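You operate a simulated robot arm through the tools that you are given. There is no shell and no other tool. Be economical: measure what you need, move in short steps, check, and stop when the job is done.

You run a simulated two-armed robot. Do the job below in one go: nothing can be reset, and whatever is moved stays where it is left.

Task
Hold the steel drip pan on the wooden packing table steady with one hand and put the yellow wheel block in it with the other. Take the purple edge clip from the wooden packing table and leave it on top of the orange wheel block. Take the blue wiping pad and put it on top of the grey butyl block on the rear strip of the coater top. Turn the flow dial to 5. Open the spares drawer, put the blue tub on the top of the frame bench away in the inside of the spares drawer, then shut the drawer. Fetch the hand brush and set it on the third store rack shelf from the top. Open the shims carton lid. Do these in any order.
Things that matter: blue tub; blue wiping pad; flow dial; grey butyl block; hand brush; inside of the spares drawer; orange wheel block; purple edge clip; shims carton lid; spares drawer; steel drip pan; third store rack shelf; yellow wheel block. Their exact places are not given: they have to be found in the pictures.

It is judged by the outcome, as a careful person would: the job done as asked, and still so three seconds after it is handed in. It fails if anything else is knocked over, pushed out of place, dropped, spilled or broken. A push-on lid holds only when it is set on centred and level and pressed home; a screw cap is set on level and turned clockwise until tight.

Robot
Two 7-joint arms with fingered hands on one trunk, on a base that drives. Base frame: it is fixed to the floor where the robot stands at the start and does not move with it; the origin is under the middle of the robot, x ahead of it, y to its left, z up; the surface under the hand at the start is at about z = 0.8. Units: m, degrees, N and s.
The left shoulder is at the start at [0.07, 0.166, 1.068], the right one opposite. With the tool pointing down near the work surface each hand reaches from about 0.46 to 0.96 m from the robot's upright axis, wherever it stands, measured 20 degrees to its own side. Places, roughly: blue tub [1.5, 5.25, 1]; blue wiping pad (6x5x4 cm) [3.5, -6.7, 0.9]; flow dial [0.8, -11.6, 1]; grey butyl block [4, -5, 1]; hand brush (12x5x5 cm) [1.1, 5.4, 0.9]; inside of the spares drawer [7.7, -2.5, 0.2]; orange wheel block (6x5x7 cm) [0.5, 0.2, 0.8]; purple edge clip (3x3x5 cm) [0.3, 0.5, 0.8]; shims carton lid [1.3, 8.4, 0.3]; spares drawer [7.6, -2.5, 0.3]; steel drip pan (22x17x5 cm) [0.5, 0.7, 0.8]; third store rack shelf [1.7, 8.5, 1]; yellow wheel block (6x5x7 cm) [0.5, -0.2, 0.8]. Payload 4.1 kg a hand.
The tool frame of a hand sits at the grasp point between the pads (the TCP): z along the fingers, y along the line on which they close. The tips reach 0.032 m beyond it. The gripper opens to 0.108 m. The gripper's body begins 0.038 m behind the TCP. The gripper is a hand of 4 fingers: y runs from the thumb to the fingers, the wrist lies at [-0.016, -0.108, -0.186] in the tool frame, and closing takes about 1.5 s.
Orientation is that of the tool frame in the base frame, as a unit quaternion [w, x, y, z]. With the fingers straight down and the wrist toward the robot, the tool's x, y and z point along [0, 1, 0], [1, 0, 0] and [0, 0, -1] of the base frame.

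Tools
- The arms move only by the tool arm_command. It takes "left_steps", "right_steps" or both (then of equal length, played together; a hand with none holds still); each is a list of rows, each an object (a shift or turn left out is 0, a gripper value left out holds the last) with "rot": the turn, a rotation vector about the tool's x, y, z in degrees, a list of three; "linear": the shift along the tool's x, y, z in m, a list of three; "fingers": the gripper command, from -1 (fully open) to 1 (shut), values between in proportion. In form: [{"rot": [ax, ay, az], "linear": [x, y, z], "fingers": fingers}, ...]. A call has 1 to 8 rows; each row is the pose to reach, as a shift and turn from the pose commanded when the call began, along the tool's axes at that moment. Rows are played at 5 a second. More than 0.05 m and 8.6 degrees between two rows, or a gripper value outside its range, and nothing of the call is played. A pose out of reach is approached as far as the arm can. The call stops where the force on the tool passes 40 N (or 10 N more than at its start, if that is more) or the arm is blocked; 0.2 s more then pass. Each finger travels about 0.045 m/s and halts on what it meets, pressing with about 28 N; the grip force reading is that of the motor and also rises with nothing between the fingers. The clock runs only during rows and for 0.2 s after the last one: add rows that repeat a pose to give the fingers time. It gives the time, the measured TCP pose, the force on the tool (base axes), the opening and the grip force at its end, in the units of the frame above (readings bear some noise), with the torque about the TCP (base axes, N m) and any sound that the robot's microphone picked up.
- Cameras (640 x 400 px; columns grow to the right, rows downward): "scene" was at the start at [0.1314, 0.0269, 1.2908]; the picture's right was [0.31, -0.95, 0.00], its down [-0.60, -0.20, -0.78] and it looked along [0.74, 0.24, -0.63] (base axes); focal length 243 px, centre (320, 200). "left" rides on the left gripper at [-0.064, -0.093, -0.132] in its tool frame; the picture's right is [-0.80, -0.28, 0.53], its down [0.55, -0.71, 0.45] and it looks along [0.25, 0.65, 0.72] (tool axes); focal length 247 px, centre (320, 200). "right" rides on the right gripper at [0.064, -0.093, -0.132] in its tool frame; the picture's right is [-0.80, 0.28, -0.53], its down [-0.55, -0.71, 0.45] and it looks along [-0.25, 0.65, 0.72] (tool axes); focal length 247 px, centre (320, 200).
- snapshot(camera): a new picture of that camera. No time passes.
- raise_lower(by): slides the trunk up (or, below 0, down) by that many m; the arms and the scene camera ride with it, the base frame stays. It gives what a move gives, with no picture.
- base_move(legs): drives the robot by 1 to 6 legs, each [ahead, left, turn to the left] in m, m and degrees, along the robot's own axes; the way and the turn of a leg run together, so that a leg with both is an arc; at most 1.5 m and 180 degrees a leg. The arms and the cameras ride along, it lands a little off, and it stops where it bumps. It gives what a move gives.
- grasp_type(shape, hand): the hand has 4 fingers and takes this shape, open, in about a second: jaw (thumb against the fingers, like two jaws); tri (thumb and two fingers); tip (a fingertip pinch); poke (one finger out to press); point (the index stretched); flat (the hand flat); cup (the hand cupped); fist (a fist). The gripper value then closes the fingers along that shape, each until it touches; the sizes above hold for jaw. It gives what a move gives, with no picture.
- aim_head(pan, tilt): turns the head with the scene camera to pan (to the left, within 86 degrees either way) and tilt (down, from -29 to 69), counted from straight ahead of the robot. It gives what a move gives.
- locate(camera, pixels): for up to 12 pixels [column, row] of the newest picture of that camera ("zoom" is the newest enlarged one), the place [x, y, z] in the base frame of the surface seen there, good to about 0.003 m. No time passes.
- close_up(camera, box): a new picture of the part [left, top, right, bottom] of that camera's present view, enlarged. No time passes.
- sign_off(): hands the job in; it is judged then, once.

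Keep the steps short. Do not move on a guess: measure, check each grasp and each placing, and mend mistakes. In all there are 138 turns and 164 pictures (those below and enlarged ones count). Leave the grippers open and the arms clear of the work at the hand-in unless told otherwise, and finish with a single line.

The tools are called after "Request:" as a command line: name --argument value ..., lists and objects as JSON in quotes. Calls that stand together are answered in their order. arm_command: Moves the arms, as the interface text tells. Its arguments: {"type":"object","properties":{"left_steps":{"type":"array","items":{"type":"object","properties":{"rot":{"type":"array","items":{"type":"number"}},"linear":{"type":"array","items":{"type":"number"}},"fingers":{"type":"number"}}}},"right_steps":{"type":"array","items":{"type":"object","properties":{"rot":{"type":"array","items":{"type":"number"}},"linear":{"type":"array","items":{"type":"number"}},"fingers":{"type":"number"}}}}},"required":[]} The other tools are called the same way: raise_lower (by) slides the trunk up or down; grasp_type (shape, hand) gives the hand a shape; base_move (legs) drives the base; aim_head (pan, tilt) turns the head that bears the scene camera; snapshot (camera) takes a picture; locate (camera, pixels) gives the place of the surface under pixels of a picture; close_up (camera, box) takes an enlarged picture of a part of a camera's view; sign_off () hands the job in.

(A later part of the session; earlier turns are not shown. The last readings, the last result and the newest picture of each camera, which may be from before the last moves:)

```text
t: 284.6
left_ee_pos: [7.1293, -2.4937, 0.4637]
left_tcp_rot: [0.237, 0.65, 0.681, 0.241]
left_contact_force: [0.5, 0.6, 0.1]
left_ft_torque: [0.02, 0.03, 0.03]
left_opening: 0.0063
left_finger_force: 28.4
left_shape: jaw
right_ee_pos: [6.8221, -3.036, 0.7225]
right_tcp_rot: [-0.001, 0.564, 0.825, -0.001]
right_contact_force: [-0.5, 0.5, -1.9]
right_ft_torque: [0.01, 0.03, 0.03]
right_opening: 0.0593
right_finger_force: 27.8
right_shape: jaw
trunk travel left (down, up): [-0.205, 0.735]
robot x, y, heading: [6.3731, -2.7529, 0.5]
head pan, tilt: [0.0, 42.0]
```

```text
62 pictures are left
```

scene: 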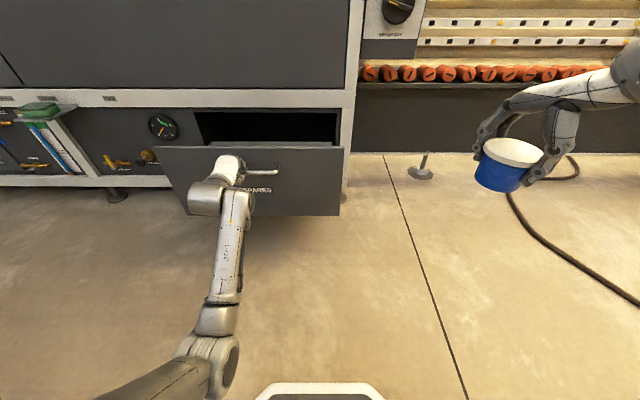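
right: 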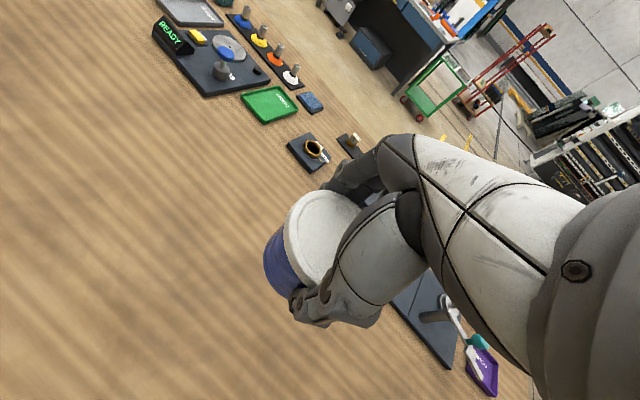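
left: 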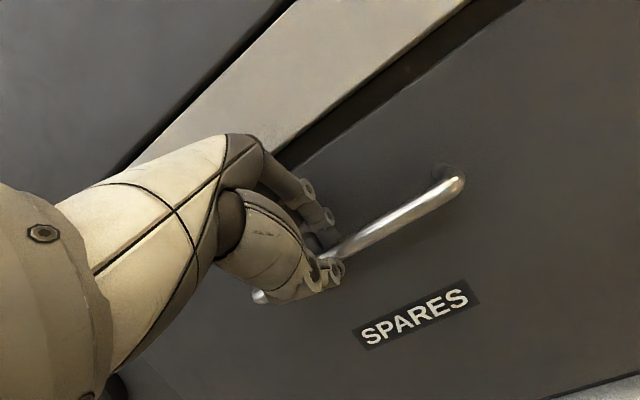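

The drawer is open. I'll let go of the bar, withdraw along the fingers, back off and raise up to look inside.

Request:
arm_command --left_steps '[{"fingers": 0.3}, {"fingers": 0.3}, {"fingers": 0.3}, {"linear": [0, 0, -0.03]}, {"linear": [0, 0, -0.07]}, {"linear": [0, 0, -0.11]}, {"linear": [0, 0, -0.15]}]'

Request:
raise_lower --by 0.35

Request:
snapshot --camera "scene"

```text
t: 286.2
left_ee_pos: [7.0367, -2.4959, 0.5786]
left_tcp_rot: [0.237, 0.65, 0.681, 0.242]
left_contact_force: [-0.2, -0.1, -0.7]
left_ft_torque: [-0.03, 0.05, -0.02]
left_opening: 0.0376
left_finger_force: 0.0
left_shape: jaw
right_ee_pos: [6.8221, -3.0357, 0.7233]
right_tcp_rot: [-0.001, 0.565, 0.825, -0.001]
right_contact_force: [-0.5, 0.3, -0.5]
right_ft_torque: [-0.02, 0.0, -0.01]
right_opening: 0.0593
right_finger_force: 28.2
right_shape: jaw
trunk travel left (down, up): [-0.205, 0.735]
robot x, y, heading: [6.3716, -2.7541, 0.2]
head pan, tilt: [0.0, 42.0]
```

```text
t: 289.6
left_ee_pos: [7.0373, -2.4952, 0.928]
left_tcp_rot: [0.237, 0.649, 0.681, 0.242]
left_contact_force: [-0.3, 0.3, 0.1]
left_ft_torque: [0.01, -0.03, 0.0]
left_opening: 0.0377
left_finger_force: 0.0
left_shape: jaw
right_ee_pos: [6.8221, -3.0357, 1.073]
right_tcp_rot: [-0.001, 0.566, 0.825, -0.001]
right_contact_force: [0.6, 0.0, -1.2]
right_ft_torque: [0.0, 0.02, 0.02]
right_opening: 0.0592
right_finger_force: 27.5
right_shape: jaw
trunk travel left (down, up): [-0.555, 0.385]
robot x, y, heading: [6.3707, -2.7507, 0.3]
head pan, tilt: [0.0, 42.0]
```

```text
61 pictures are left
```

scene: 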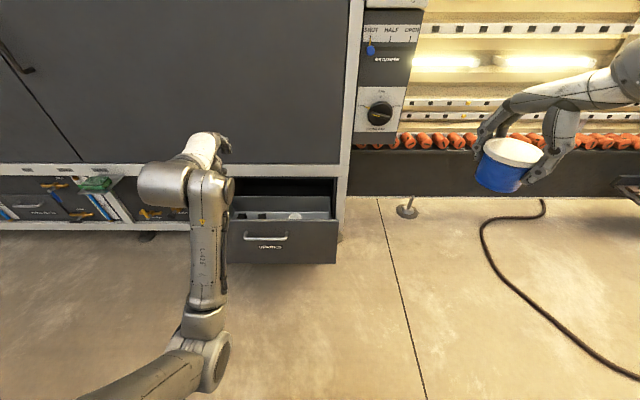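

I'll fold the left hand back, then move so that the drawer is in front of the right hand.

Request:
arm_command --left_steps '[{"linear": [0, -0.013, -0.043], "rot": [8, 0, 0]}, {"linear": [0, -0.026, -0.086], "rot": [16, 0, 0]}, {"linear": [0, -0.039, -0.13], "rot": [24, 0, 0]}, {"linear": [0, -0.052, -0.173], "rot": [32, 0, 0]}, {"linear": [0, -0.052, -0.173], "rot": [40, 0, 0]}]'

Request:
base_move --legs '[[0, 0.5, 0], [0.33, 0, 0]]'

Request:
aim_head --pan -20 --tilt 55

Request:
snapshot --camera "scene"

```text
t: 290.8
left_ee_pos: [6.8887, -2.5005, 1.0258]
left_tcp_rot: [-0.001, 0.691, 0.723, -0.006]
left_contact_force: [-0.4, -0.1, 0.3]
left_ft_torque: [-0.01, 0.01, -0.05]
left_opening: 0.038
left_finger_force: 0.1
left_shape: jaw
left hand out of reach, approached as far as the arm can: row 4
right_ee_pos: [6.8219, -3.0373, 1.0722]
right_tcp_rot: [-0.002, 0.565, 0.825, -0.001]
right_contact_force: [0.0, -0.6, -0.9]
right_ft_torque: [0.01, 0.07, 0.01]
right_opening: 0.0596
right_finger_force: 27.8
right_shape: jaw
trunk travel left (down, up): [-0.555, 0.385]
robot x, y, heading: [6.3714, -2.7545, 0.2]
head pan, tilt: [0.0, 42.0]
```

```text
t: 295.6
left_ee_pos: [7.2145, -1.9794, 1.0255]
left_tcp_rot: [0.0, 0.691, 0.723, -0.007]
left_contact_force: [0.3, 1.2, 0.5]
left_ft_torque: [0.02, -0.01, 0.01]
left_opening: 0.0377
left_finger_force: 0.0
left_shape: jaw
right_ee_pos: [7.1492, -2.5171, 1.072]
right_tcp_rot: [0.0, 0.564, 0.825, -0.001]
right_contact_force: [0.0, 0.4, -1.4]
right_ft_torque: [0.03, 0.03, 0.01]
right_opening: 0.0595
right_finger_force: 27.8
right_shape: jaw
trunk travel left (down, up): [-0.555, 0.385]
robot x, y, heading: [6.6949, -2.2334, 0.3]
head pan, tilt: [0.0, 42.0]
```

```text
t: 296.4
left_ee_pos: [7.2138, -1.9789, 1.0259]
left_tcp_rot: [0.001, 0.691, 0.723, -0.005]
left_contact_force: [0.4, 0.9, -0.8]
left_ft_torque: [0.03, 0.0, 0.0]
left_opening: 0.0379
left_finger_force: 0.1
left_shape: jaw
right_ee_pos: [7.1483, -2.5167, 1.0732]
right_tcp_rot: [-0.001, 0.564, 0.826, -0.001]
right_contact_force: [-1.5, -0.5, -1.0]
right_ft_torque: [0.01, 0.01, 0.01]
right_opening: 0.0594
right_finger_force: 28.5
right_shape: jaw
trunk travel left (down, up): [-0.555, 0.385]
robot x, y, heading: [6.6935, -2.2319, 0.4]
head pan, tilt: [-20.0, 55.0]
```

```text
60 pictures are left
```

scene: 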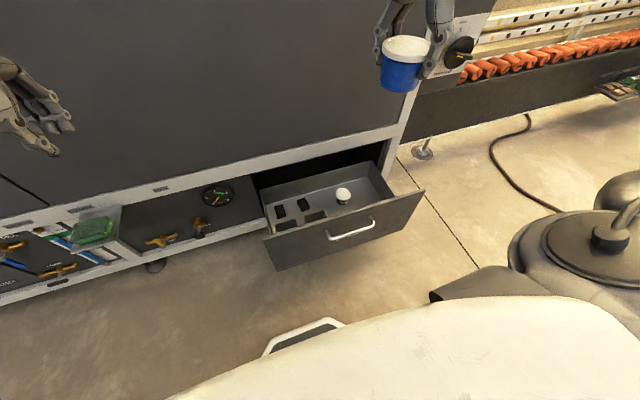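

Request:
close_up --camera "scene" --box '[240, 140, 440, 280]'

Request:
locate --camera "zoom" --pixels '[[400, 190], [450, 150], [380, 140], [300, 165], [330, 155], [330, 205], [120, 215], [240, 240], [85, 310], [590, 155], [480, 120], [390, 230]]'

```text
2.86 times, centred on (340, 210) of scene
```

zoom: 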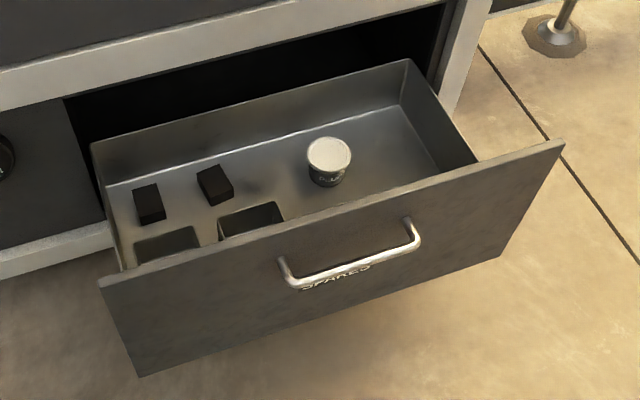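

```text
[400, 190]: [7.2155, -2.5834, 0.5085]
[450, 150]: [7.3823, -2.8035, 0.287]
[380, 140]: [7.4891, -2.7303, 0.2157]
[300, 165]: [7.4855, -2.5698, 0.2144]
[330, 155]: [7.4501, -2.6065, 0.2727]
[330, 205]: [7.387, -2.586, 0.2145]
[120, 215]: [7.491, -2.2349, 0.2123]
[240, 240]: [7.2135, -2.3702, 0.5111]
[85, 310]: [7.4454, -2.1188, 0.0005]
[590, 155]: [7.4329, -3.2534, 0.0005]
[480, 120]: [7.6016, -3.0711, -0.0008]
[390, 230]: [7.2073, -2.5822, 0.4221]
```

Drawer floor z≈0.215, front panel top 0.51. There is free floor at about (7.40, −2.715) to the right of the dark tub at (7.45, −2.607). To avoid the front panel, I'll come over the right end with the hand turned, so the base shifts right.

Request:
base_move --legs '[[0, -0.72, 0], [0.08, 0, 0]]'

Request:
arm_command --right_steps '[{"rot": [0, 0, -5.5], "linear": [0.03, 0, 0]}, {"rot": [0, 0, -11], "linear": [0.06, 0, 0]}, {"rot": [0, 0, -17], "linear": [0.1, 0, 0]}, {"rot": [0, 0, -22.5], "linear": [0.14, 0, 0]}, {"rot": [0, 0, -28], "linear": [0.18, 0, 0]}, {"rot": [0, 0, -34], "linear": [0.22, 0, 0]}, {"rot": [0, 0, -39], "linear": [0.26, 0, 0]}]'

Request:
aim_head --pan 15 --tilt 50

Request:
snapshot --camera "scene"

```text
t: 301.0
left_ee_pos: [7.2996, -2.7122, 1.0242]
left_tcp_rot: [0.0, 0.694, 0.72, -0.007]
left_contact_force: [0.2, -0.1, 0.5]
left_ft_torque: [-0.01, 0.04, 0.01]
left_opening: 0.0378
left_finger_force: 0.0
left_shape: jaw
right_ee_pos: [7.2299, -3.2478, 1.0732]
right_tcp_rot: [-0.002, 0.568, 0.823, -0.003]
right_contact_force: [0.8, -0.2, -2.1]
right_ft_torque: [0.01, 0.06, 0.05]
right_opening: 0.0593
right_finger_force: 28.4
right_shape: jaw
trunk travel left (down, up): [-0.555, 0.385]
robot x, y, heading: [6.7792, -2.9573, -0.4]
head pan, tilt: [-20.0, 55.0]
```

```text
t: 302.6
left_ee_pos: [7.2999, -2.7094, 1.027]
left_tcp_rot: [0.001, 0.695, 0.719, -0.007]
left_contact_force: [0.6, 0.9, 0.0]
left_ft_torque: [-0.03, 0.0, 0.0]
left_opening: 0.0378
left_finger_force: 0.0
left_shape: jaw
right_ee_pos: [7.1354, -3.0026, 1.0753]
right_tcp_rot: [-0.001, 0.261, 0.965, -0.002]
right_contact_force: [0.0, -0.2, -1.4]
right_ft_torque: [0.0, 0.03, 0.0]
right_opening: 0.0595
right_finger_force: 27.9
right_shape: jaw
trunk travel left (down, up): [-0.555, 0.385]
robot x, y, heading: [6.7781, -2.9594, -0.5]
head pan, tilt: [-20.0, 55.0]
```

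```text
t: 303.6
left_ee_pos: [7.2991, -2.7121, 1.0258]
left_tcp_rot: [0.001, 0.696, 0.718, -0.004]
left_contact_force: [0.7, 1.0, 0.2]
left_ft_torque: [-0.01, 0.01, 0.03]
left_opening: 0.0376
left_finger_force: 0.0
left_shape: jaw
right_ee_pos: [7.1361, -3.0041, 1.0758]
right_tcp_rot: [-0.002, 0.261, 0.965, -0.002]
right_contact_force: [0.0, 0.8, -1.6]
right_ft_torque: [0.0, 0.01, 0.01]
right_opening: 0.0592
right_finger_force: 27.6
right_shape: jaw
trunk travel left (down, up): [-0.555, 0.385]
robot x, y, heading: [6.779, -2.958, -0.1]
head pan, tilt: [15.0, 50.0]
```

```text
58 pictures are left
```

scene: 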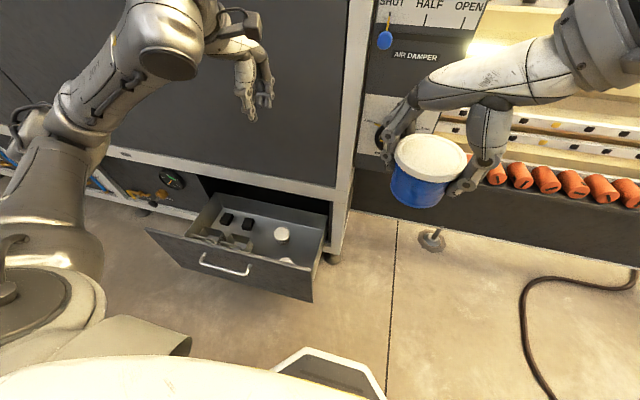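

Request:
close_up --camera "scene" --box '[190, 180, 340, 300]'

Request:
locate --camera "zoom" --pixels '[[410, 345], [390, 250], [395, 220], [480, 280], [450, 320], [350, 290], [480, 200], [530, 280], [430, 240], [300, 250], [400, 120], [560, 220]]'

```text
3.33 times, centred on (265, 240) of scene
```

zoom: 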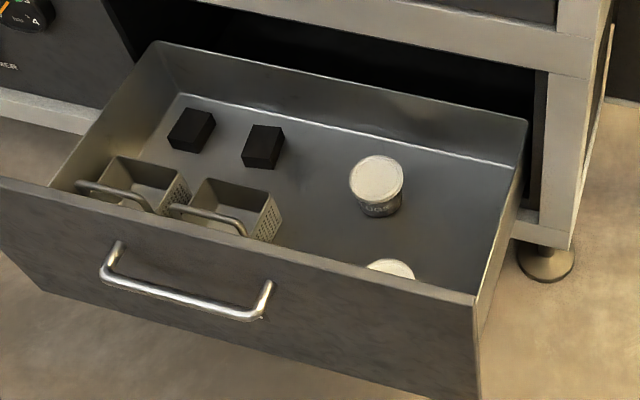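

```text
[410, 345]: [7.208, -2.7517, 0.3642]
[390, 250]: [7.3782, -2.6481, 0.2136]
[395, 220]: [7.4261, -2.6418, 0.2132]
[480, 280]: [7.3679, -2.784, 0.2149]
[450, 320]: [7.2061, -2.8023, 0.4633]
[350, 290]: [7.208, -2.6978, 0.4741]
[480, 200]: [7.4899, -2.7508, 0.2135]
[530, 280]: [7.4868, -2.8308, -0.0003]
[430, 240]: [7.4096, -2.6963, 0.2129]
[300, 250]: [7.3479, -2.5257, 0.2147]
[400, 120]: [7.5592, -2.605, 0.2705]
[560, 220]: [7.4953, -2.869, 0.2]
```

Request:
locate --camera "zoom" --pixels '[[390, 267], [378, 264], [402, 265], [524, 135], [500, 230], [375, 170], [378, 195], [515, 165], [520, 215]]'

```text
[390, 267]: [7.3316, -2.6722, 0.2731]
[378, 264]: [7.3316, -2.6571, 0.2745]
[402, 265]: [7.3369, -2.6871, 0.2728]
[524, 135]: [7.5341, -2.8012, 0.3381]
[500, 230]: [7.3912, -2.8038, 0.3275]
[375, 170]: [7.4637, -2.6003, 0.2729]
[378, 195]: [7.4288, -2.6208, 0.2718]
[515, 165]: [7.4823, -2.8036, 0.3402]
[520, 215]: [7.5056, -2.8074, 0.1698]
```

Two tubs are already inside: (7.45, −2.605) and (7.305, −2.672). The free spot for ours is (7.41, −2.735). The left hand moves aside, the trunk comes down 0.15 and the right hand gets lowered in the clear.

Request:
arm_command --left_steps '[{"linear": [0.04, -0.02, 0]}, {"linear": [0.08, -0.04, 0]}, {"linear": [0.12, -0.06, 0]}, {"linear": [0.16, -0.08, 0]}, {"linear": [0.2, -0.1, 0]}, {"linear": [0.24, -0.1, 0]}, {"linear": [0.27, -0.1, 0]}]' --right_steps '[{"linear": [0, 0, 0.02], "rot": [0, 0, 4]}, {"linear": [0, 0, 0.05], "rot": [0, 0, 8]}, {"linear": [0, 0, 0.08], "rot": [0, 0, 12]}, {"linear": [0, 0, 0.11], "rot": [0, 0, 16]}, {"linear": [0, 0, 0.14], "rot": [0, 0, 20]}, {"linear": [0, 0, 0.17], "rot": [0, 0, 20]}, {"linear": [0, 0, 0.2], "rot": [0, 0, 20]}]'

Request:
raise_lower --by -0.15

```text
t: 305.2
left_ee_pos: [7.1863, -2.4418, 1.0225]
left_tcp_rot: [0.0, 0.695, 0.719, -0.006]
left_contact_force: [-0.8, 0.2, -0.7]
left_ft_torque: [-0.05, -0.01, -0.01]
left_opening: 0.0376
left_finger_force: 0.1
left_shape: jaw
left hand out of reach, approached as far as the arm can: row 2
right_ee_pos: [7.1411, -2.9986, 0.8732]
right_tcp_rot: [-0.001, 0.425, 0.905, -0.002]
right_contact_force: [-0.2, 0.2, -2.3]
right_ft_torque: [0.01, -0.01, -0.02]
right_opening: 0.0592
right_finger_force: 28.4
right_shape: jaw
right hand out of reach, approached as far as the arm can: row 6, 7
trunk travel left (down, up): [-0.555, 0.385]
robot x, y, heading: [6.7798, -2.9549, -0.2]
head pan, tilt: [15.0, 50.0]
```

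```text
t: 307.0
left_ee_pos: [7.1876, -2.4416, 0.8737]
left_tcp_rot: [0.0, 0.695, 0.719, -0.005]
left_contact_force: [0.2, 0.0, 0.0]
left_ft_torque: [-0.02, 0.0, -0.01]
left_opening: 0.0379
left_finger_force: 0.0
left_shape: jaw
right_ee_pos: [7.1406, -2.9979, 0.7227]
right_tcp_rot: [-0.001, 0.425, 0.905, -0.002]
right_contact_force: [0.9, 0.1, -0.7]
right_ft_torque: [-0.02, 0.03, 0.0]
right_opening: 0.0591
right_finger_force: 27.7
right_shape: jaw
trunk travel left (down, up): [-0.405, 0.535]
robot x, y, heading: [6.7752, -2.9565, -0.2]
head pan, tilt: [15.0, 50.0]
```

Request:
arm_command --right_steps '[{"linear": [0.004, 0.047, 0.01]}, {"linear": [0.008, 0.094, 0.02]}, {"linear": [0.011, 0.141, 0.03]}, {"linear": [0.015, 0.188, 0.04]}, {"linear": [0.019, 0.235, 0.05]}, {"linear": [0.023, 0.282, 0.06]}, {"linear": [0.026, 0.328, 0.07]}, {"linear": [0.03, 0.375, 0.08]}]'

Request:
close_up --camera "scene" --box '[160, 80, 400, 280]'

Request:
snapshot --camera "right"

```text
t: 308.8
left_ee_pos: [7.1879, -2.4418, 0.8728]
left_tcp_rot: [-0.001, 0.694, 0.72, -0.006]
left_contact_force: [-0.1, -0.6, -0.5]
left_ft_torque: [0.0, -0.03, 0.0]
left_opening: 0.0379
left_finger_force: 0.0
left_shape: jaw
right_ee_pos: [7.4132, -2.7352, 0.6418]
right_tcp_rot: [-0.002, 0.425, 0.905, -0.001]
right_contact_force: [-0.4, 0.3, -1.1]
right_ft_torque: [0.02, 0.01, 0.0]
right_opening: 0.0591
right_finger_force: 27.9
right_shape: jaw
trunk travel left (down, up): [-0.405, 0.535]
robot x, y, heading: [6.7787, -2.9519, -0.1]
head pan, tilt: [15.0, 50.0]
```

```text
2.00 times, centred on (280, 180) of scene
```

zoom: 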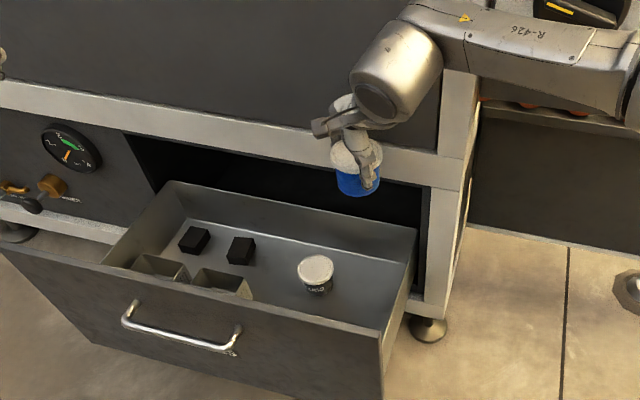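

```text
55 pictures are left
```

right: 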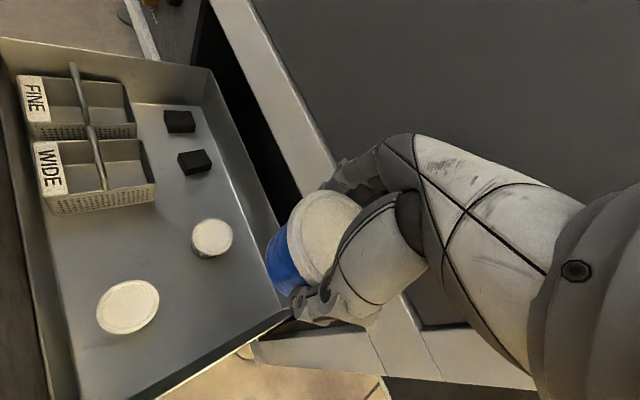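

The view is clear; I'll descend in two stages, 1 cm farther from the cabinet face.

Request:
arm_command --right_steps '[{"linear": [0.0077, -0.0092, 0.02]}, {"linear": [0.0077, -0.0092, 0.06]}, {"linear": [0.0077, -0.0092, 0.1]}, {"linear": [0.0077, -0.0092, 0.14]}, {"linear": [0.0077, -0.0092, 0.18]}, {"linear": [0.0077, -0.0092, 0.22]}, {"linear": [0.0077, -0.0092, 0.26]}, {"linear": [0.0077, -0.0092, 0.29]}]'

Request:
close_up --camera "scene" --box '[160, 80, 400, 280]'

Request:
snapshot --camera "right"

```text
t: 310.6
left_ee_pos: [7.1878, -2.4425, 0.8733]
left_tcp_rot: [0.0, 0.695, 0.719, -0.004]
left_contact_force: [-0.5, 0.1, 0.1]
left_ft_torque: [-0.06, -0.03, -0.01]
left_opening: 0.0375
left_finger_force: 0.0
left_shape: jaw
right_ee_pos: [7.3978, -2.7348, 0.3489]
right_tcp_rot: [-0.002, 0.425, 0.905, -0.002]
right_contact_force: [0.5, 0.3, -0.9]
right_ft_torque: [0.02, 0.02, 0.0]
right_opening: 0.0591
right_finger_force: 28.6
right_shape: jaw
trunk travel left (down, up): [-0.405, 0.535]
robot x, y, heading: [6.7794, -2.9579, -0.4]
head pan, tilt: [15.0, 50.0]
```

```text
2.00 times, centred on (280, 180) of scene
```

zoom: 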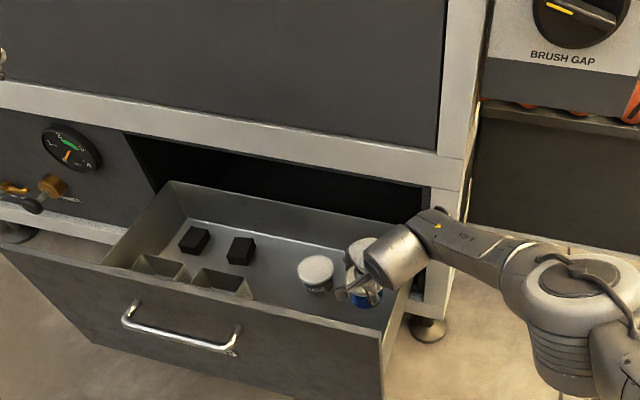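

```text
53 pictures are left
```

right: 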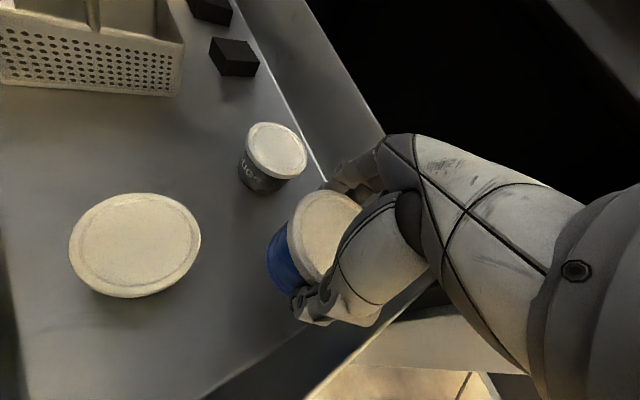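

Request:
arm_command --right_steps '[{"linear": [0, 0, 0.03]}, {"linear": [0, 0, 0.06]}, {"linear": [0, 0, 0.072]}, {"linear": [0, 0, 0.076]}, {"linear": [0, 0, 0.079]}, {"linear": [0, 0, 0.081]}, {"linear": [0, 0, 0.083]}]'

Request:
snapshot --camera "right"

```text
t: 312.2
left_ee_pos: [7.1882, -2.4426, 0.8728]
left_tcp_rot: [0.001, 0.695, 0.719, -0.006]
left_contact_force: [0.3, 0.4, -0.4]
left_ft_torque: [0.03, 0.0, -0.05]
left_opening: 0.0379
left_finger_force: 0.0
left_shape: jaw
right_ee_pos: [7.3706, -2.7453, 0.2928]
right_tcp_rot: [-0.001, 0.425, 0.905, -0.002]
right_contact_force: [-0.3, 0.8, -1.9]
right_ft_torque: [0.0, 0.02, -0.02]
right_opening: 0.0591
right_finger_force: 27.6
right_shape: jaw
right hand out of reach, approached as far as the arm can: row 1, 2, 3, 4, 5, 6, 7
trunk travel left (down, up): [-0.405, 0.535]
robot x, y, heading: [6.7778, -2.9586, -0.1]
head pan, tilt: [15.0, 50.0]
```

```text
52 pictures are left
```

right: 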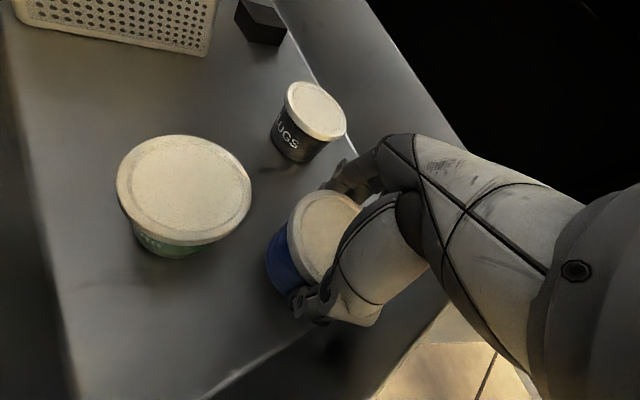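

The arm is at its limit here but the spot is free, so I'll lower the last 2–3 cm with the trunk.

Request:
raise_lower --by -0.02

Request:
raise_lower --by -0.006

Request:
snapshot --camera "right"

```text
t: 312.9
left_ee_pos: [7.1871, -2.4417, 0.8524]
left_tcp_rot: [0.001, 0.694, 0.72, -0.006]
left_contact_force: [-0.7, -0.5, 0.2]
left_ft_torque: [0.01, -0.01, 0.02]
left_opening: 0.0379
left_finger_force: 0.0
left_shape: jaw
right_ee_pos: [7.3702, -2.7446, 0.2732]
right_tcp_rot: [0.0, 0.424, 0.905, -0.001]
right_contact_force: [0.2, -0.1, -0.9]
right_ft_torque: [-0.02, -0.01, -0.04]
right_opening: 0.059
right_finger_force: 27.9
right_shape: jaw
trunk travel left (down, up): [-0.385, 0.555]
robot x, y, heading: [6.7802, -2.9572, -0.1]
head pan, tilt: [15.0, 50.0]
```

```text
t: 313.4
left_ee_pos: [7.1873, -2.4419, 0.8454]
left_tcp_rot: [0.0, 0.694, 0.72, -0.006]
left_contact_force: [0.3, 0.2, 0.6]
left_ft_torque: [-0.05, 0.01, 0.01]
left_opening: 0.0379
left_finger_force: 0.1
left_shape: jaw
right_ee_pos: [7.3698, -2.7453, 0.2674]
right_tcp_rot: [-0.001, 0.425, 0.905, -0.001]
right_contact_force: [-1.1, 0.6, 6.3]
right_ft_torque: [0.12, -0.2, 0.03]
right_opening: 0.0592
right_finger_force: 28.0
right_shape: jaw
trunk travel left (down, up): [-0.379, 0.561]
robot x, y, heading: [6.7751, -2.9533, -0.1]
head pan, tilt: [15.0, 50.0]
```

```text
51 pictures are left
```

right: 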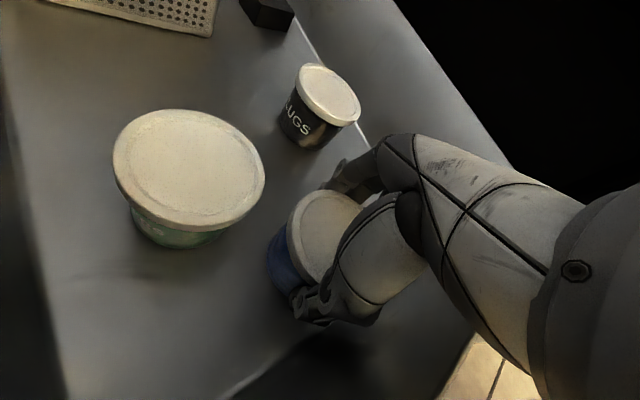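

Contact (6 N). I'll open the fingers wide enough for the lid, then rise with the trunk.

Request:
arm_command --right_steps '[{"fingers": 0}, {"fingers": -0.4}, {"fingers": -0.6}, {"fingers": -0.6}]'

Request:
snapshot --camera "right"

Request:
raise_lower --by 0.12

Request:
snapshot --camera "right"

```text
t: 314.4
left_ee_pos: [7.188, -2.4422, 0.8457]
left_tcp_rot: [0.001, 0.695, 0.719, -0.005]
left_contact_force: [1.0, -0.1, 0.0]
left_ft_torque: [0.0, -0.01, -0.02]
left_opening: 0.0379
left_finger_force: 0.1
left_shape: jaw
right_ee_pos: [7.3714, -2.7459, 0.2659]
right_tcp_rot: [0.0, 0.425, 0.905, -0.002]
right_contact_force: [-0.1, 0.1, 1.0]
right_ft_torque: [0.03, 0.03, -0.01]
right_opening: 0.0862
right_finger_force: 0.1
right_shape: jaw
trunk travel left (down, up): [-0.379, 0.561]
robot x, y, heading: [6.7817, -2.9565, -0.3]
head pan, tilt: [15.0, 50.0]
```

```text
50 pictures are left
```

right: 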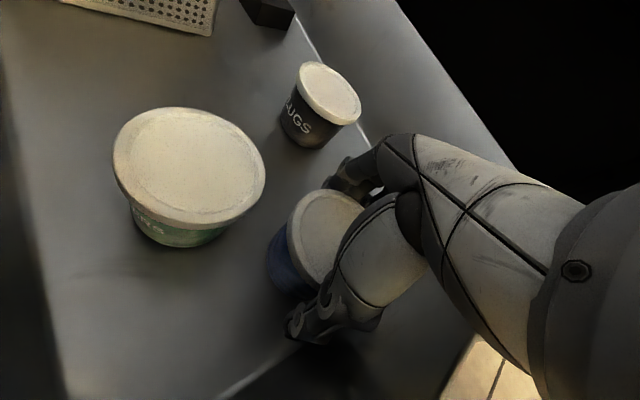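

```text
t: 315.9
left_ee_pos: [7.1878, -2.4427, 0.9663]
left_tcp_rot: [0.001, 0.695, 0.719, -0.005]
left_contact_force: [0.0, 0.7, 1.4]
left_ft_torque: [-0.06, -0.02, -0.01]
left_opening: 0.0376
left_finger_force: 0.1
left_shape: jaw
right_ee_pos: [7.3711, -2.745, 0.3859]
right_tcp_rot: [-0.001, 0.425, 0.905, -0.002]
right_contact_force: [-0.1, 0.3, -0.2]
right_ft_torque: [0.01, 0.0, 0.0]
right_opening: 0.086
right_finger_force: 0.1
right_shape: jaw
trunk travel left (down, up): [-0.499, 0.441]
robot x, y, heading: [6.7782, -2.9554, -0.0]
head pan, tilt: [15.0, 50.0]
```

```text
49 pictures are left
```

right: 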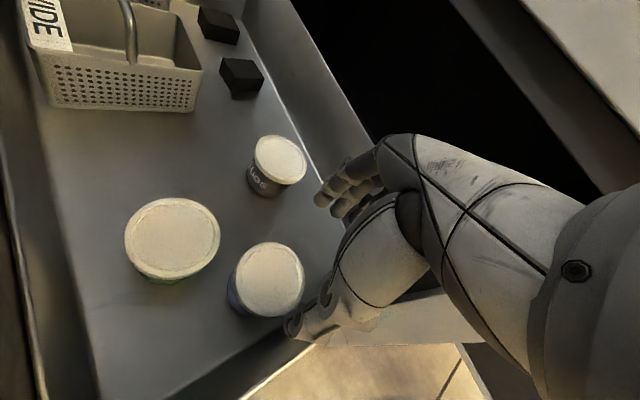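

The tub stands in the drawer. The right hand rises out of it, then I'll back away.

Request:
arm_command --right_steps '[{"linear": [0, 0, -0.04]}, {"linear": [0, 0, -0.08]}, {"linear": [0, 0, -0.12]}, {"linear": [0, 0, -0.16]}, {"linear": [0, 0, -0.2]}, {"linear": [0, 0, -0.24]}, {"linear": [0, 0, -0.28]}, {"linear": [0, 0, -0.32]}]'

Request:
base_move --legs '[[-0.42, 0, 0], [0, 0.2, 0]]'

Request:
raise_lower --by -0.29

Request:
arm_command --left_steps '[{"rot": [-7.5, 0, 0], "linear": [0, 0.02, 0]}, {"rot": [-15, 0, 0], "linear": [0, 0.04, 0]}, {"rot": [-22.5, 0, 0], "linear": [0, 0.06, 0]}, {"rot": [-30, 0, 0], "linear": [0, 0.08, 0]}, {"rot": [-37.5, 0, 0], "linear": [0, 0.1, 0]}, {"rot": [-42, 0, 0], "linear": [0, 0.1, 0]}]' --right_steps '[{}, {}, {}, {"linear": [-0.02, -0.02, 0]}, {"linear": [-0.04, -0.04, 0]}, {"linear": [-0.06, -0.06, 0]}]'

Request:
snapshot --camera "scene"

```text
t: 317.7
left_ee_pos: [7.1872, -2.4408, 0.9664]
left_tcp_rot: [0.0, 0.695, 0.719, -0.005]
left_contact_force: [0.3, 0.4, 0.2]
left_ft_torque: [0.0, -0.01, 0.0]
left_opening: 0.0377
left_finger_force: 0.0
left_shape: jaw
right_ee_pos: [7.3745, -2.7429, 0.705]
right_tcp_rot: [-0.002, 0.425, 0.905, -0.001]
right_contact_force: [0.2, 0.5, 0.2]
right_ft_torque: [-0.01, -0.01, -0.04]
right_opening: 0.0863
right_finger_force: 0.0
right_shape: jaw
trunk travel left (down, up): [-0.499, 0.441]
robot x, y, heading: [6.779, -2.9588, -0.4]
head pan, tilt: [15.0, 50.0]
```

```text
t: 321.5
left_ee_pos: [6.7666, -2.238, 0.9658]
left_tcp_rot: [0.001, 0.691, 0.723, -0.005]
left_contact_force: [-0.5, -0.2, -0.7]
left_ft_torque: [0.0, -0.01, 0.0]
left_opening: 0.0378
left_finger_force: 0.1
left_shape: jaw
right_ee_pos: [6.9577, -2.5394, 0.706]
right_tcp_rot: [-0.001, 0.42, 0.908, -0.002]
right_contact_force: [0.2, 0.2, -0.6]
right_ft_torque: [-0.04, 0.0, -0.02]
right_opening: 0.0862
right_finger_force: 0.1
right_shape: jaw
trunk travel left (down, up): [-0.499, 0.441]
robot x, y, heading: [6.3641, -2.761, 0.6]
head pan, tilt: [15.0, 50.0]
```

```text
t: 324.4
left_ee_pos: [6.7667, -2.2388, 0.6758]
left_tcp_rot: [0.001, 0.691, 0.723, -0.005]
left_contact_force: [0.5, 0.5, 0.8]
left_ft_torque: [-0.02, 0.0, -0.01]
left_opening: 0.0377
left_finger_force: 0.1
left_shape: jaw
right_ee_pos: [6.9568, -2.5396, 0.4162]
right_tcp_rot: [-0.001, 0.42, 0.908, -0.002]
right_contact_force: [-0.5, 0.7, -0.1]
right_ft_torque: [0.03, 0.01, 0.01]
right_opening: 0.0864
right_finger_force: 0.0
right_shape: jaw
trunk travel left (down, up): [-0.209, 0.731]
robot x, y, heading: [6.3639, -2.76, 0.4]
head pan, tilt: [15.0, 50.0]
```

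```text
t: 325.8
left_ee_pos: [6.8653, -2.236, 0.6759]
left_tcp_rot: [0.249, 0.644, 0.677, 0.255]
left_contact_force: [-0.8, 0.5, 0.7]
left_ft_torque: [-0.03, -0.03, 0.01]
left_opening: 0.0377
left_finger_force: 0.0
left_shape: jaw
right_ee_pos: [6.9505, -2.6246, 0.419]
right_tcp_rot: [-0.001, 0.42, 0.907, -0.001]
right_contact_force: [0.6, 1.1, 0.4]
right_ft_torque: [-0.01, 0.0, 0.0]
right_opening: 0.0862
right_finger_force: 0.1
right_shape: jaw
trunk travel left (down, up): [-0.209, 0.731]
robot x, y, heading: [6.3629, -2.7574, 0.4]
head pan, tilt: [15.0, 50.0]
```

```text
48 pictures are left
```

scene: 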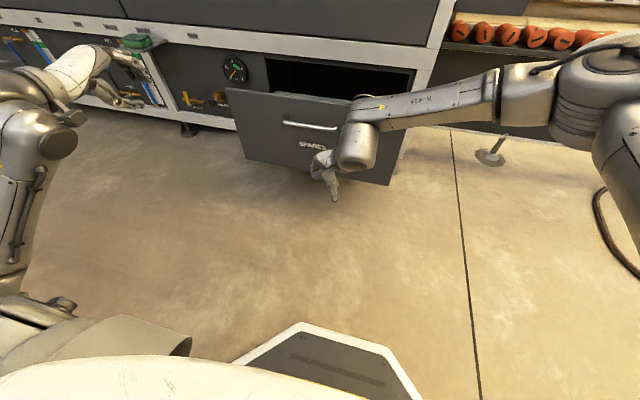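

I'll take the right hand out of the way while the left hand goes back in front of the handle.

Request:
arm_command --left_steps '[{"linear": [-0.034, 0.0056, 0.0285]}, {"linear": [-0.068, 0.011, 0.057]}, {"linear": [-0.1015, 0.0167, 0.0855]}, {"linear": [-0.135, 0.022, 0.114]}, {"linear": [-0.169, 0.028, 0.1425]}, {"linear": [-0.203, 0.0334, 0.171]}, {"linear": [-0.237, 0.039, 0.1995]}, {"linear": [-0.2707, 0.0445, 0.228]}]' --right_steps '[{"linear": [-0.019, -0.036, -0.019]}, {"linear": [-0.038, -0.071, -0.038]}, {"linear": [-0.057, -0.107, -0.056]}, {"linear": [-0.075, -0.143, -0.075]}, {"linear": [-0.094, -0.178, -0.094]}, {"linear": [-0.113, -0.214, -0.113]}, {"linear": [-0.132, -0.249, -0.131]}, {"linear": [-0.151, -0.285, -0.15]}]'

Request:
snapshot --camera "left"

Request:
snapshot --camera "scene"

```text
t: 327.6
left_ee_pos: [7.0627, -2.4962, 0.5411]
left_tcp_rot: [0.247, 0.645, 0.677, 0.255]
left_contact_force: [0.8, -0.6, -0.3]
left_ft_torque: [-0.01, -0.02, -0.01]
left_opening: 0.0377
left_finger_force: 0.1
left_shape: jaw
right_ee_pos: [6.8282, -2.9193, 0.5696]
right_tcp_rot: [-0.001, 0.42, 0.908, -0.003]
right_contact_force: [-0.5, -0.5, 0.6]
right_ft_torque: [0.02, 0.07, 0.0]
right_opening: 0.0863
right_finger_force: 0.1
right_shape: jaw
trunk travel left (down, up): [-0.209, 0.731]
robot x, y, heading: [6.3592, -2.7617, 0.5]
head pan, tilt: [15.0, 50.0]
```

```text
47 pictures are left
```

left: 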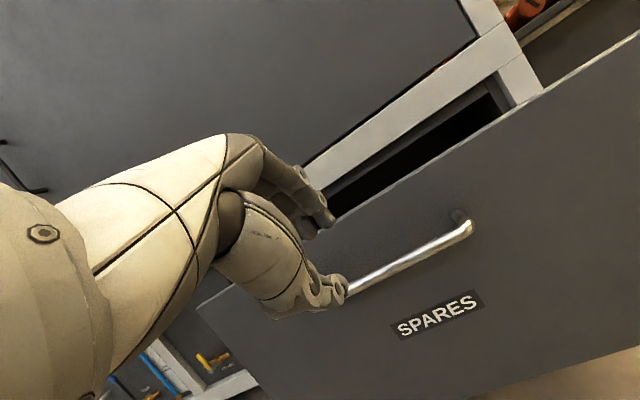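

```text
46 pictures are left
```

scene: 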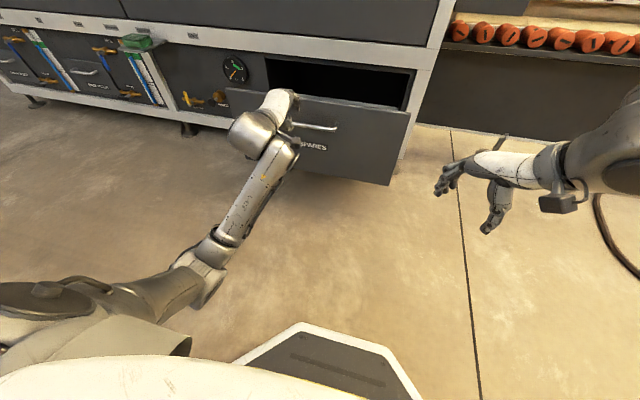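

Request:
arm_command --left_steps '[{"linear": [0, 0, 0.03]}, {"linear": [0, 0, 0.06]}, {"linear": [0, 0, 0.085]}, {"linear": [0, 0, 0.1]}, {"linear": [0, 0, 0.1], "fingers": 1}, {"linear": [0, 0, 0.1], "fingers": 1}, {"linear": [0, 0, 0.1], "fingers": 1}, {"linear": [0, 0, 0.1], "fingers": 1}]'

Request:
base_move --legs '[[0.31, 0, -0.4]]'

Request:
snapshot --camera "left"

```text
t: 329.4
left_ee_pos: [7.1287, -2.4942, 0.4633]
left_tcp_rot: [0.249, 0.645, 0.677, 0.255]
left_contact_force: [-0.7, 0.1, 0.4]
left_ft_torque: [0.0, -0.01, 0.0]
left_opening: 0.0004
left_finger_force: 27.8
left_shape: jaw
right_ee_pos: [6.828, -2.9194, 0.5689]
right_tcp_rot: [0.0, 0.42, 0.908, -0.002]
right_contact_force: [-1.0, 0.6, 0.5]
right_ft_torque: [0.0, 0.03, 0.0]
right_opening: 0.0861
right_finger_force: 0.1
right_shape: jaw
trunk travel left (down, up): [-0.209, 0.731]
robot x, y, heading: [6.3632, -2.7619, 0.4]
head pan, tilt: [15.0, 50.0]
```

```text
t: 331.5
left_ee_pos: [7.4408, -2.4925, 0.4655]
left_tcp_rot: [0.249, 0.645, 0.676, 0.254]
left_contact_force: [-8.6, -7.3, 15.7]
left_ft_torque: [-0.31, -0.23, -0.26]
left_opening: 0.0
left_finger_force: 28.0
left_shape: jaw
right_ee_pos: [7.1414, -2.9186, 0.5703]
right_tcp_rot: [0.0, 0.421, 0.907, -0.001]
right_contact_force: [0.9, 0.2, 0.7]
right_ft_torque: [-0.01, 0.02, 0.02]
right_opening: 0.0862
right_finger_force: 0.1
right_shape: jaw
trunk travel left (down, up): [-0.209, 0.731]
robot x, y, heading: [6.6763, -2.7585, 0.5]
head pan, tilt: [15.0, 50.0]
```

```text
45 pictures are left
```

left: 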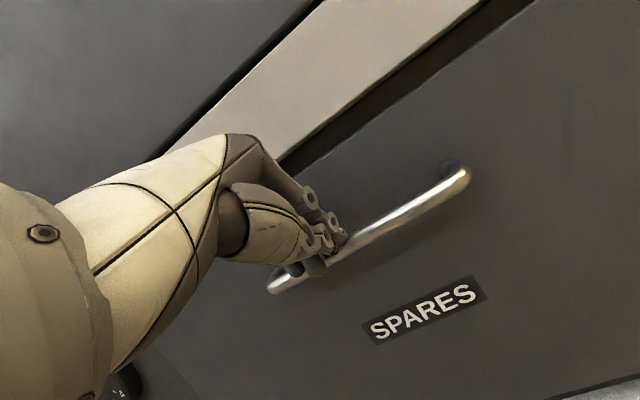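

Request:
locate --camera "left" --pixels '[[400, 200], [500, 200], [560, 300], [330, 50], [450, 20], [560, 100]]'

Request:
aim_head --pan 15 --tilt 45

Request:
snapshot --camera "scene"

```text
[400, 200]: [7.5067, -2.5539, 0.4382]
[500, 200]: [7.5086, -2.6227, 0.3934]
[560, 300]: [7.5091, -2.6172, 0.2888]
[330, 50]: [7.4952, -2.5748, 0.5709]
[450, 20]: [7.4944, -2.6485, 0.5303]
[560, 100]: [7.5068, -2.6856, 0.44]
```

```text
t: 332.2
left_ee_pos: [7.4408, -2.4923, 0.4661]
left_tcp_rot: [0.249, 0.645, 0.676, 0.255]
left_contact_force: [-8.6, -4.0, 11.4]
left_ft_torque: [-0.21, -0.08, -0.16]
left_opening: 0.0
left_finger_force: 28.2
left_shape: jaw
right_ee_pos: [7.142, -2.9182, 0.5702]
right_tcp_rot: [0.0, 0.42, 0.907, -0.001]
right_contact_force: [0.7, 0.3, -0.2]
right_ft_torque: [0.02, 0.0, -0.02]
right_opening: 0.086
right_finger_force: 0.1
right_shape: jaw
trunk travel left (down, up): [-0.209, 0.731]
robot x, y, heading: [6.6766, -2.7572, 0.4]
head pan, tilt: [15.0, 45.0]
```

```text
44 pictures are left
```

scene: 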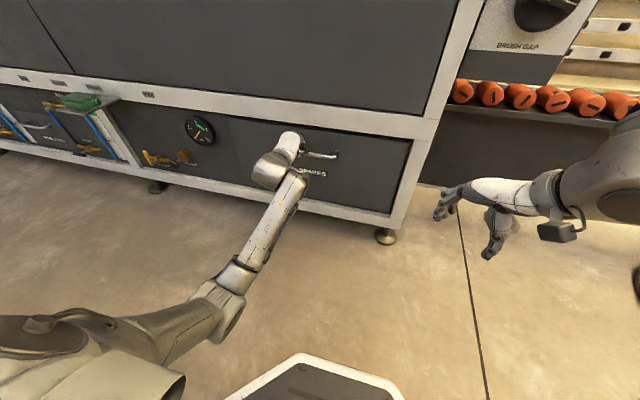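

The drawer front is back at x=7.508, shut. I'll withdraw upward along the fingers, then check.

Request:
arm_command --left_steps '[{"linear": [0, 0.005, -0.02]}, {"linear": [0, 0.005, -0.05]}, {"linear": [0, 0.005, -0.09]}, {"linear": [0, 0, -0.13], "rot": [6, 0, 0]}, {"linear": [0, -0.03, -0.17], "rot": [13, 0, 0]}, {"linear": [0, -0.07, -0.2], "rot": [20, 0, 0]}, {"linear": [0, -0.1, -0.23], "rot": [28, 0, 0]}, {"linear": [0, -0.12, -0.26], "rot": [36, 0, 0]}]'

Request:
base_move --legs '[[-0.4, 0, 0]]'

Request:
raise_lower --by 0.37

Request:
aim_head --pan 0 --tilt 35

Request:
snapshot --camera "scene"

```text
t: 334.0
left_ee_pos: [7.208, -2.5018, 0.5734]
left_tcp_rot: [0.035, 0.69, 0.722, 0.032]
left_contact_force: [0.3, -0.5, 0.7]
left_ft_torque: [0.0, 0.05, -0.01]
left_opening: 0.0
left_finger_force: 28.1
left_shape: jaw
left hand out of reach, approached as far as the arm can: row 8
right_ee_pos: [7.1433, -2.9179, 0.5685]
right_tcp_rot: [-0.001, 0.42, 0.907, -0.002]
right_contact_force: [-0.8, 0.1, -0.4]
right_ft_torque: [0.03, -0.02, 0.01]
right_opening: 0.0863
right_finger_force: 0.1
right_shape: jaw
trunk travel left (down, up): [-0.209, 0.731]
robot x, y, heading: [6.6744, -2.7555, 0.6]
head pan, tilt: [15.0, 45.0]
```

```text
t: 336.5
left_ee_pos: [6.7989, -2.5041, 0.5742]
left_tcp_rot: [0.037, 0.689, 0.723, 0.033]
left_contact_force: [-0.3, 1.0, 0.0]
left_ft_torque: [0.01, -0.01, -0.02]
left_opening: 0.0001
left_finger_force: 28.0
left_shape: jaw
right_ee_pos: [6.7352, -2.9197, 0.5688]
right_tcp_rot: [-0.001, 0.419, 0.908, -0.001]
right_contact_force: [-0.8, -0.1, 0.3]
right_ft_torque: [-0.02, 0.02, 0.01]
right_opening: 0.0863
right_finger_force: 0.1
right_shape: jaw
trunk travel left (down, up): [-0.209, 0.731]
robot x, y, heading: [6.2683, -2.7613, 1.0]
head pan, tilt: [15.0, 45.0]
```

```text
t: 340.1
left_ee_pos: [6.7989, -2.5037, 0.943]
left_tcp_rot: [0.037, 0.688, 0.724, 0.032]
left_contact_force: [0.5, -0.8, 0.3]
left_ft_torque: [-0.01, 0.0, -0.02]
left_opening: 0.0
left_finger_force: 28.6
left_shape: jaw
right_ee_pos: [6.7347, -2.9194, 0.9394]
right_tcp_rot: [-0.001, 0.419, 0.908, -0.003]
right_contact_force: [0.8, 0.1, -0.7]
right_ft_torque: [0.0, -0.01, -0.01]
right_opening: 0.0862
right_finger_force: 0.0
right_shape: jaw
trunk travel left (down, up): [-0.579, 0.361]
robot x, y, heading: [6.2685, -2.7627, 0.6]
head pan, tilt: [15.0, 45.0]
```

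```text
t: 340.8
left_ee_pos: [6.7979, -2.5026, 0.9439]
left_tcp_rot: [0.037, 0.688, 0.724, 0.032]
left_contact_force: [0.0, -0.4, 0.0]
left_ft_torque: [-0.02, 0.02, 0.01]
left_opening: 0.0
left_finger_force: 28.7
left_shape: jaw
right_ee_pos: [6.7354, -2.9202, 0.938]
right_tcp_rot: [-0.001, 0.419, 0.908, -0.001]
right_contact_force: [0.6, 0.2, -0.9]
right_ft_torque: [-0.01, 0.01, 0.0]
right_opening: 0.0861
right_finger_force: 0.0
right_shape: jaw
trunk travel left (down, up): [-0.579, 0.361]
robot x, y, heading: [6.2719, -2.7608, 0.7]
head pan, tilt: [0.0, 35.0]
```

```text
43 pictures are left
```

scene: 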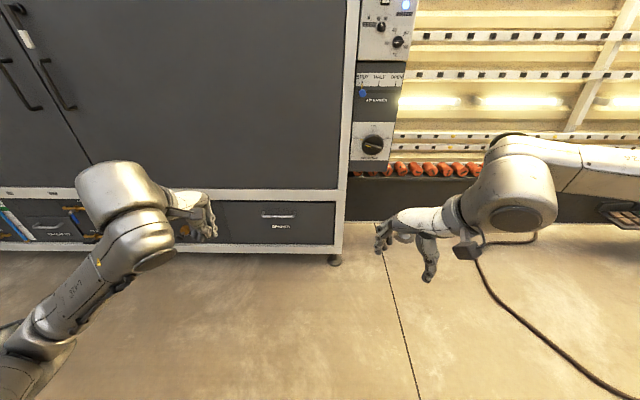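

The drawer is shut. Now I'll turn toward the pad and the coater (heading about −130°) and look.

Request:
base_move --legs '[[-0.3, 0, 0], [0, 0, -130]]'

Request:
aim_head --pan 0 --tilt 15

Request:
snapshot --camera "scene"

Request:
locate --camera "scene" --pixels '[[320, 160], [250, 160], [390, 160], [320, 200], [250, 200], [390, 200], [450, 200], [200, 200], [320, 250], [250, 250], [390, 250], [320, 130]]'

```text
t: 348.2
left_ee_pos: [5.8399, -3.3422, 0.9431]
left_tcp_rot: [0.045, 0.953, -0.301, -0.019]
left_contact_force: [-0.5, 0.4, 0.4]
left_ft_torque: [-0.04, 0.02, -0.01]
left_opening: 0.0
left_finger_force: 27.7
left_shape: jaw
right_ee_pos: [5.5506, -3.0355, 0.9387]
right_tcp_rot: [-0.002, 1.0, 0.024, 0.0]
right_contact_force: [1.0, 0.3, -0.1]
right_ft_torque: [0.02, -0.01, -0.03]
right_opening: 0.0861
right_finger_force: 0.0
right_shape: jaw
trunk travel left (down, up): [-0.579, 0.361]
robot x, y, heading: [5.9617, -2.7612, -127.2]
head pan, tilt: [0.0, 35.0]
```

```text
t: 349.0
left_ee_pos: [5.8408, -3.3429, 0.9447]
left_tcp_rot: [0.045, 0.952, -0.301, -0.018]
left_contact_force: [0.0, 0.0, -0.3]
left_ft_torque: [0.01, -0.02, -0.02]
left_opening: 0.0003
left_finger_force: 28.2
left_shape: jaw
right_ee_pos: [5.5512, -3.0355, 0.9383]
right_tcp_rot: [-0.001, 1.0, 0.023, 0.0]
right_contact_force: [0.2, 0.5, -0.4]
right_ft_torque: [0.01, 0.03, 0.0]
right_opening: 0.0864
right_finger_force: 0.0
right_shape: jaw
trunk travel left (down, up): [-0.579, 0.361]
robot x, y, heading: [5.9609, -2.7649, -127.1]
head pan, tilt: [0.0, 15.0]
```

```text
42 pictures are left
```

scene: 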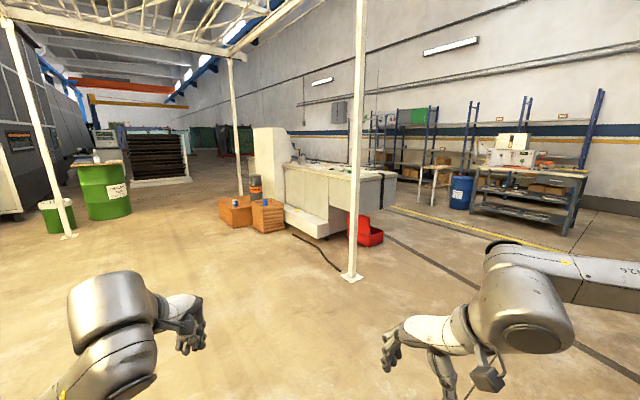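

```text
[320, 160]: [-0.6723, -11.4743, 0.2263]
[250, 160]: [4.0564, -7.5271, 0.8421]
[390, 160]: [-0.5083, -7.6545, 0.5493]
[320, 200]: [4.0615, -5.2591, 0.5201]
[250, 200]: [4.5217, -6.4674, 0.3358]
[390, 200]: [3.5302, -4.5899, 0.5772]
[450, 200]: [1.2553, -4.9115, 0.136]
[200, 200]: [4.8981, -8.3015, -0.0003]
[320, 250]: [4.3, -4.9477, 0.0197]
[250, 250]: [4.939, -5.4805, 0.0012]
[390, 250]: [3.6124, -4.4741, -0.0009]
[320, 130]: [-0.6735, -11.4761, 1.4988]
```

Request:
close_up --camera "scene" --box '[220, 110, 410, 260]'

Request:
locate --camera "zoom" --pixels '[[245, 150], [330, 180], [400, 200], [480, 210], [570, 215], [240, 270], [400, 370], [460, 280], [445, 380], [300, 165], [560, 190], [130, 300]]'

```text
2.67 times, centred on (315, 185) of scene
```

zoom: 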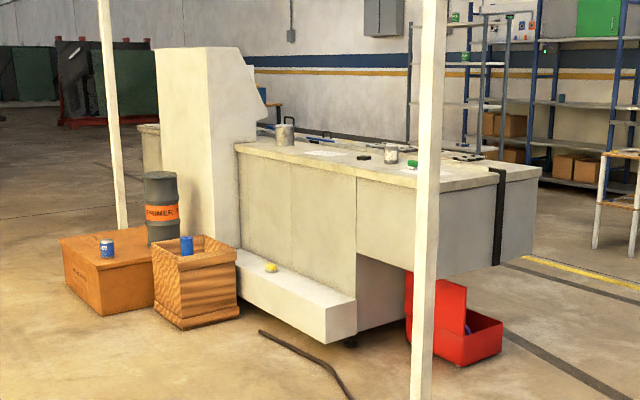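

```text
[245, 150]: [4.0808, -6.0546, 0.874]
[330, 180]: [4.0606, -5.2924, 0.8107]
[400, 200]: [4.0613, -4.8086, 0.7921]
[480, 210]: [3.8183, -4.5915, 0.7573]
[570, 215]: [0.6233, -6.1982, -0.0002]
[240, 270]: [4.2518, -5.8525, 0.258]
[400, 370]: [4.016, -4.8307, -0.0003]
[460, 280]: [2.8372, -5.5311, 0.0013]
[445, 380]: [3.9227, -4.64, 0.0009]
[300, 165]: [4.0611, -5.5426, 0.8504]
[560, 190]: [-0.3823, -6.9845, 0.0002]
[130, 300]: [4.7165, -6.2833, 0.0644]
```

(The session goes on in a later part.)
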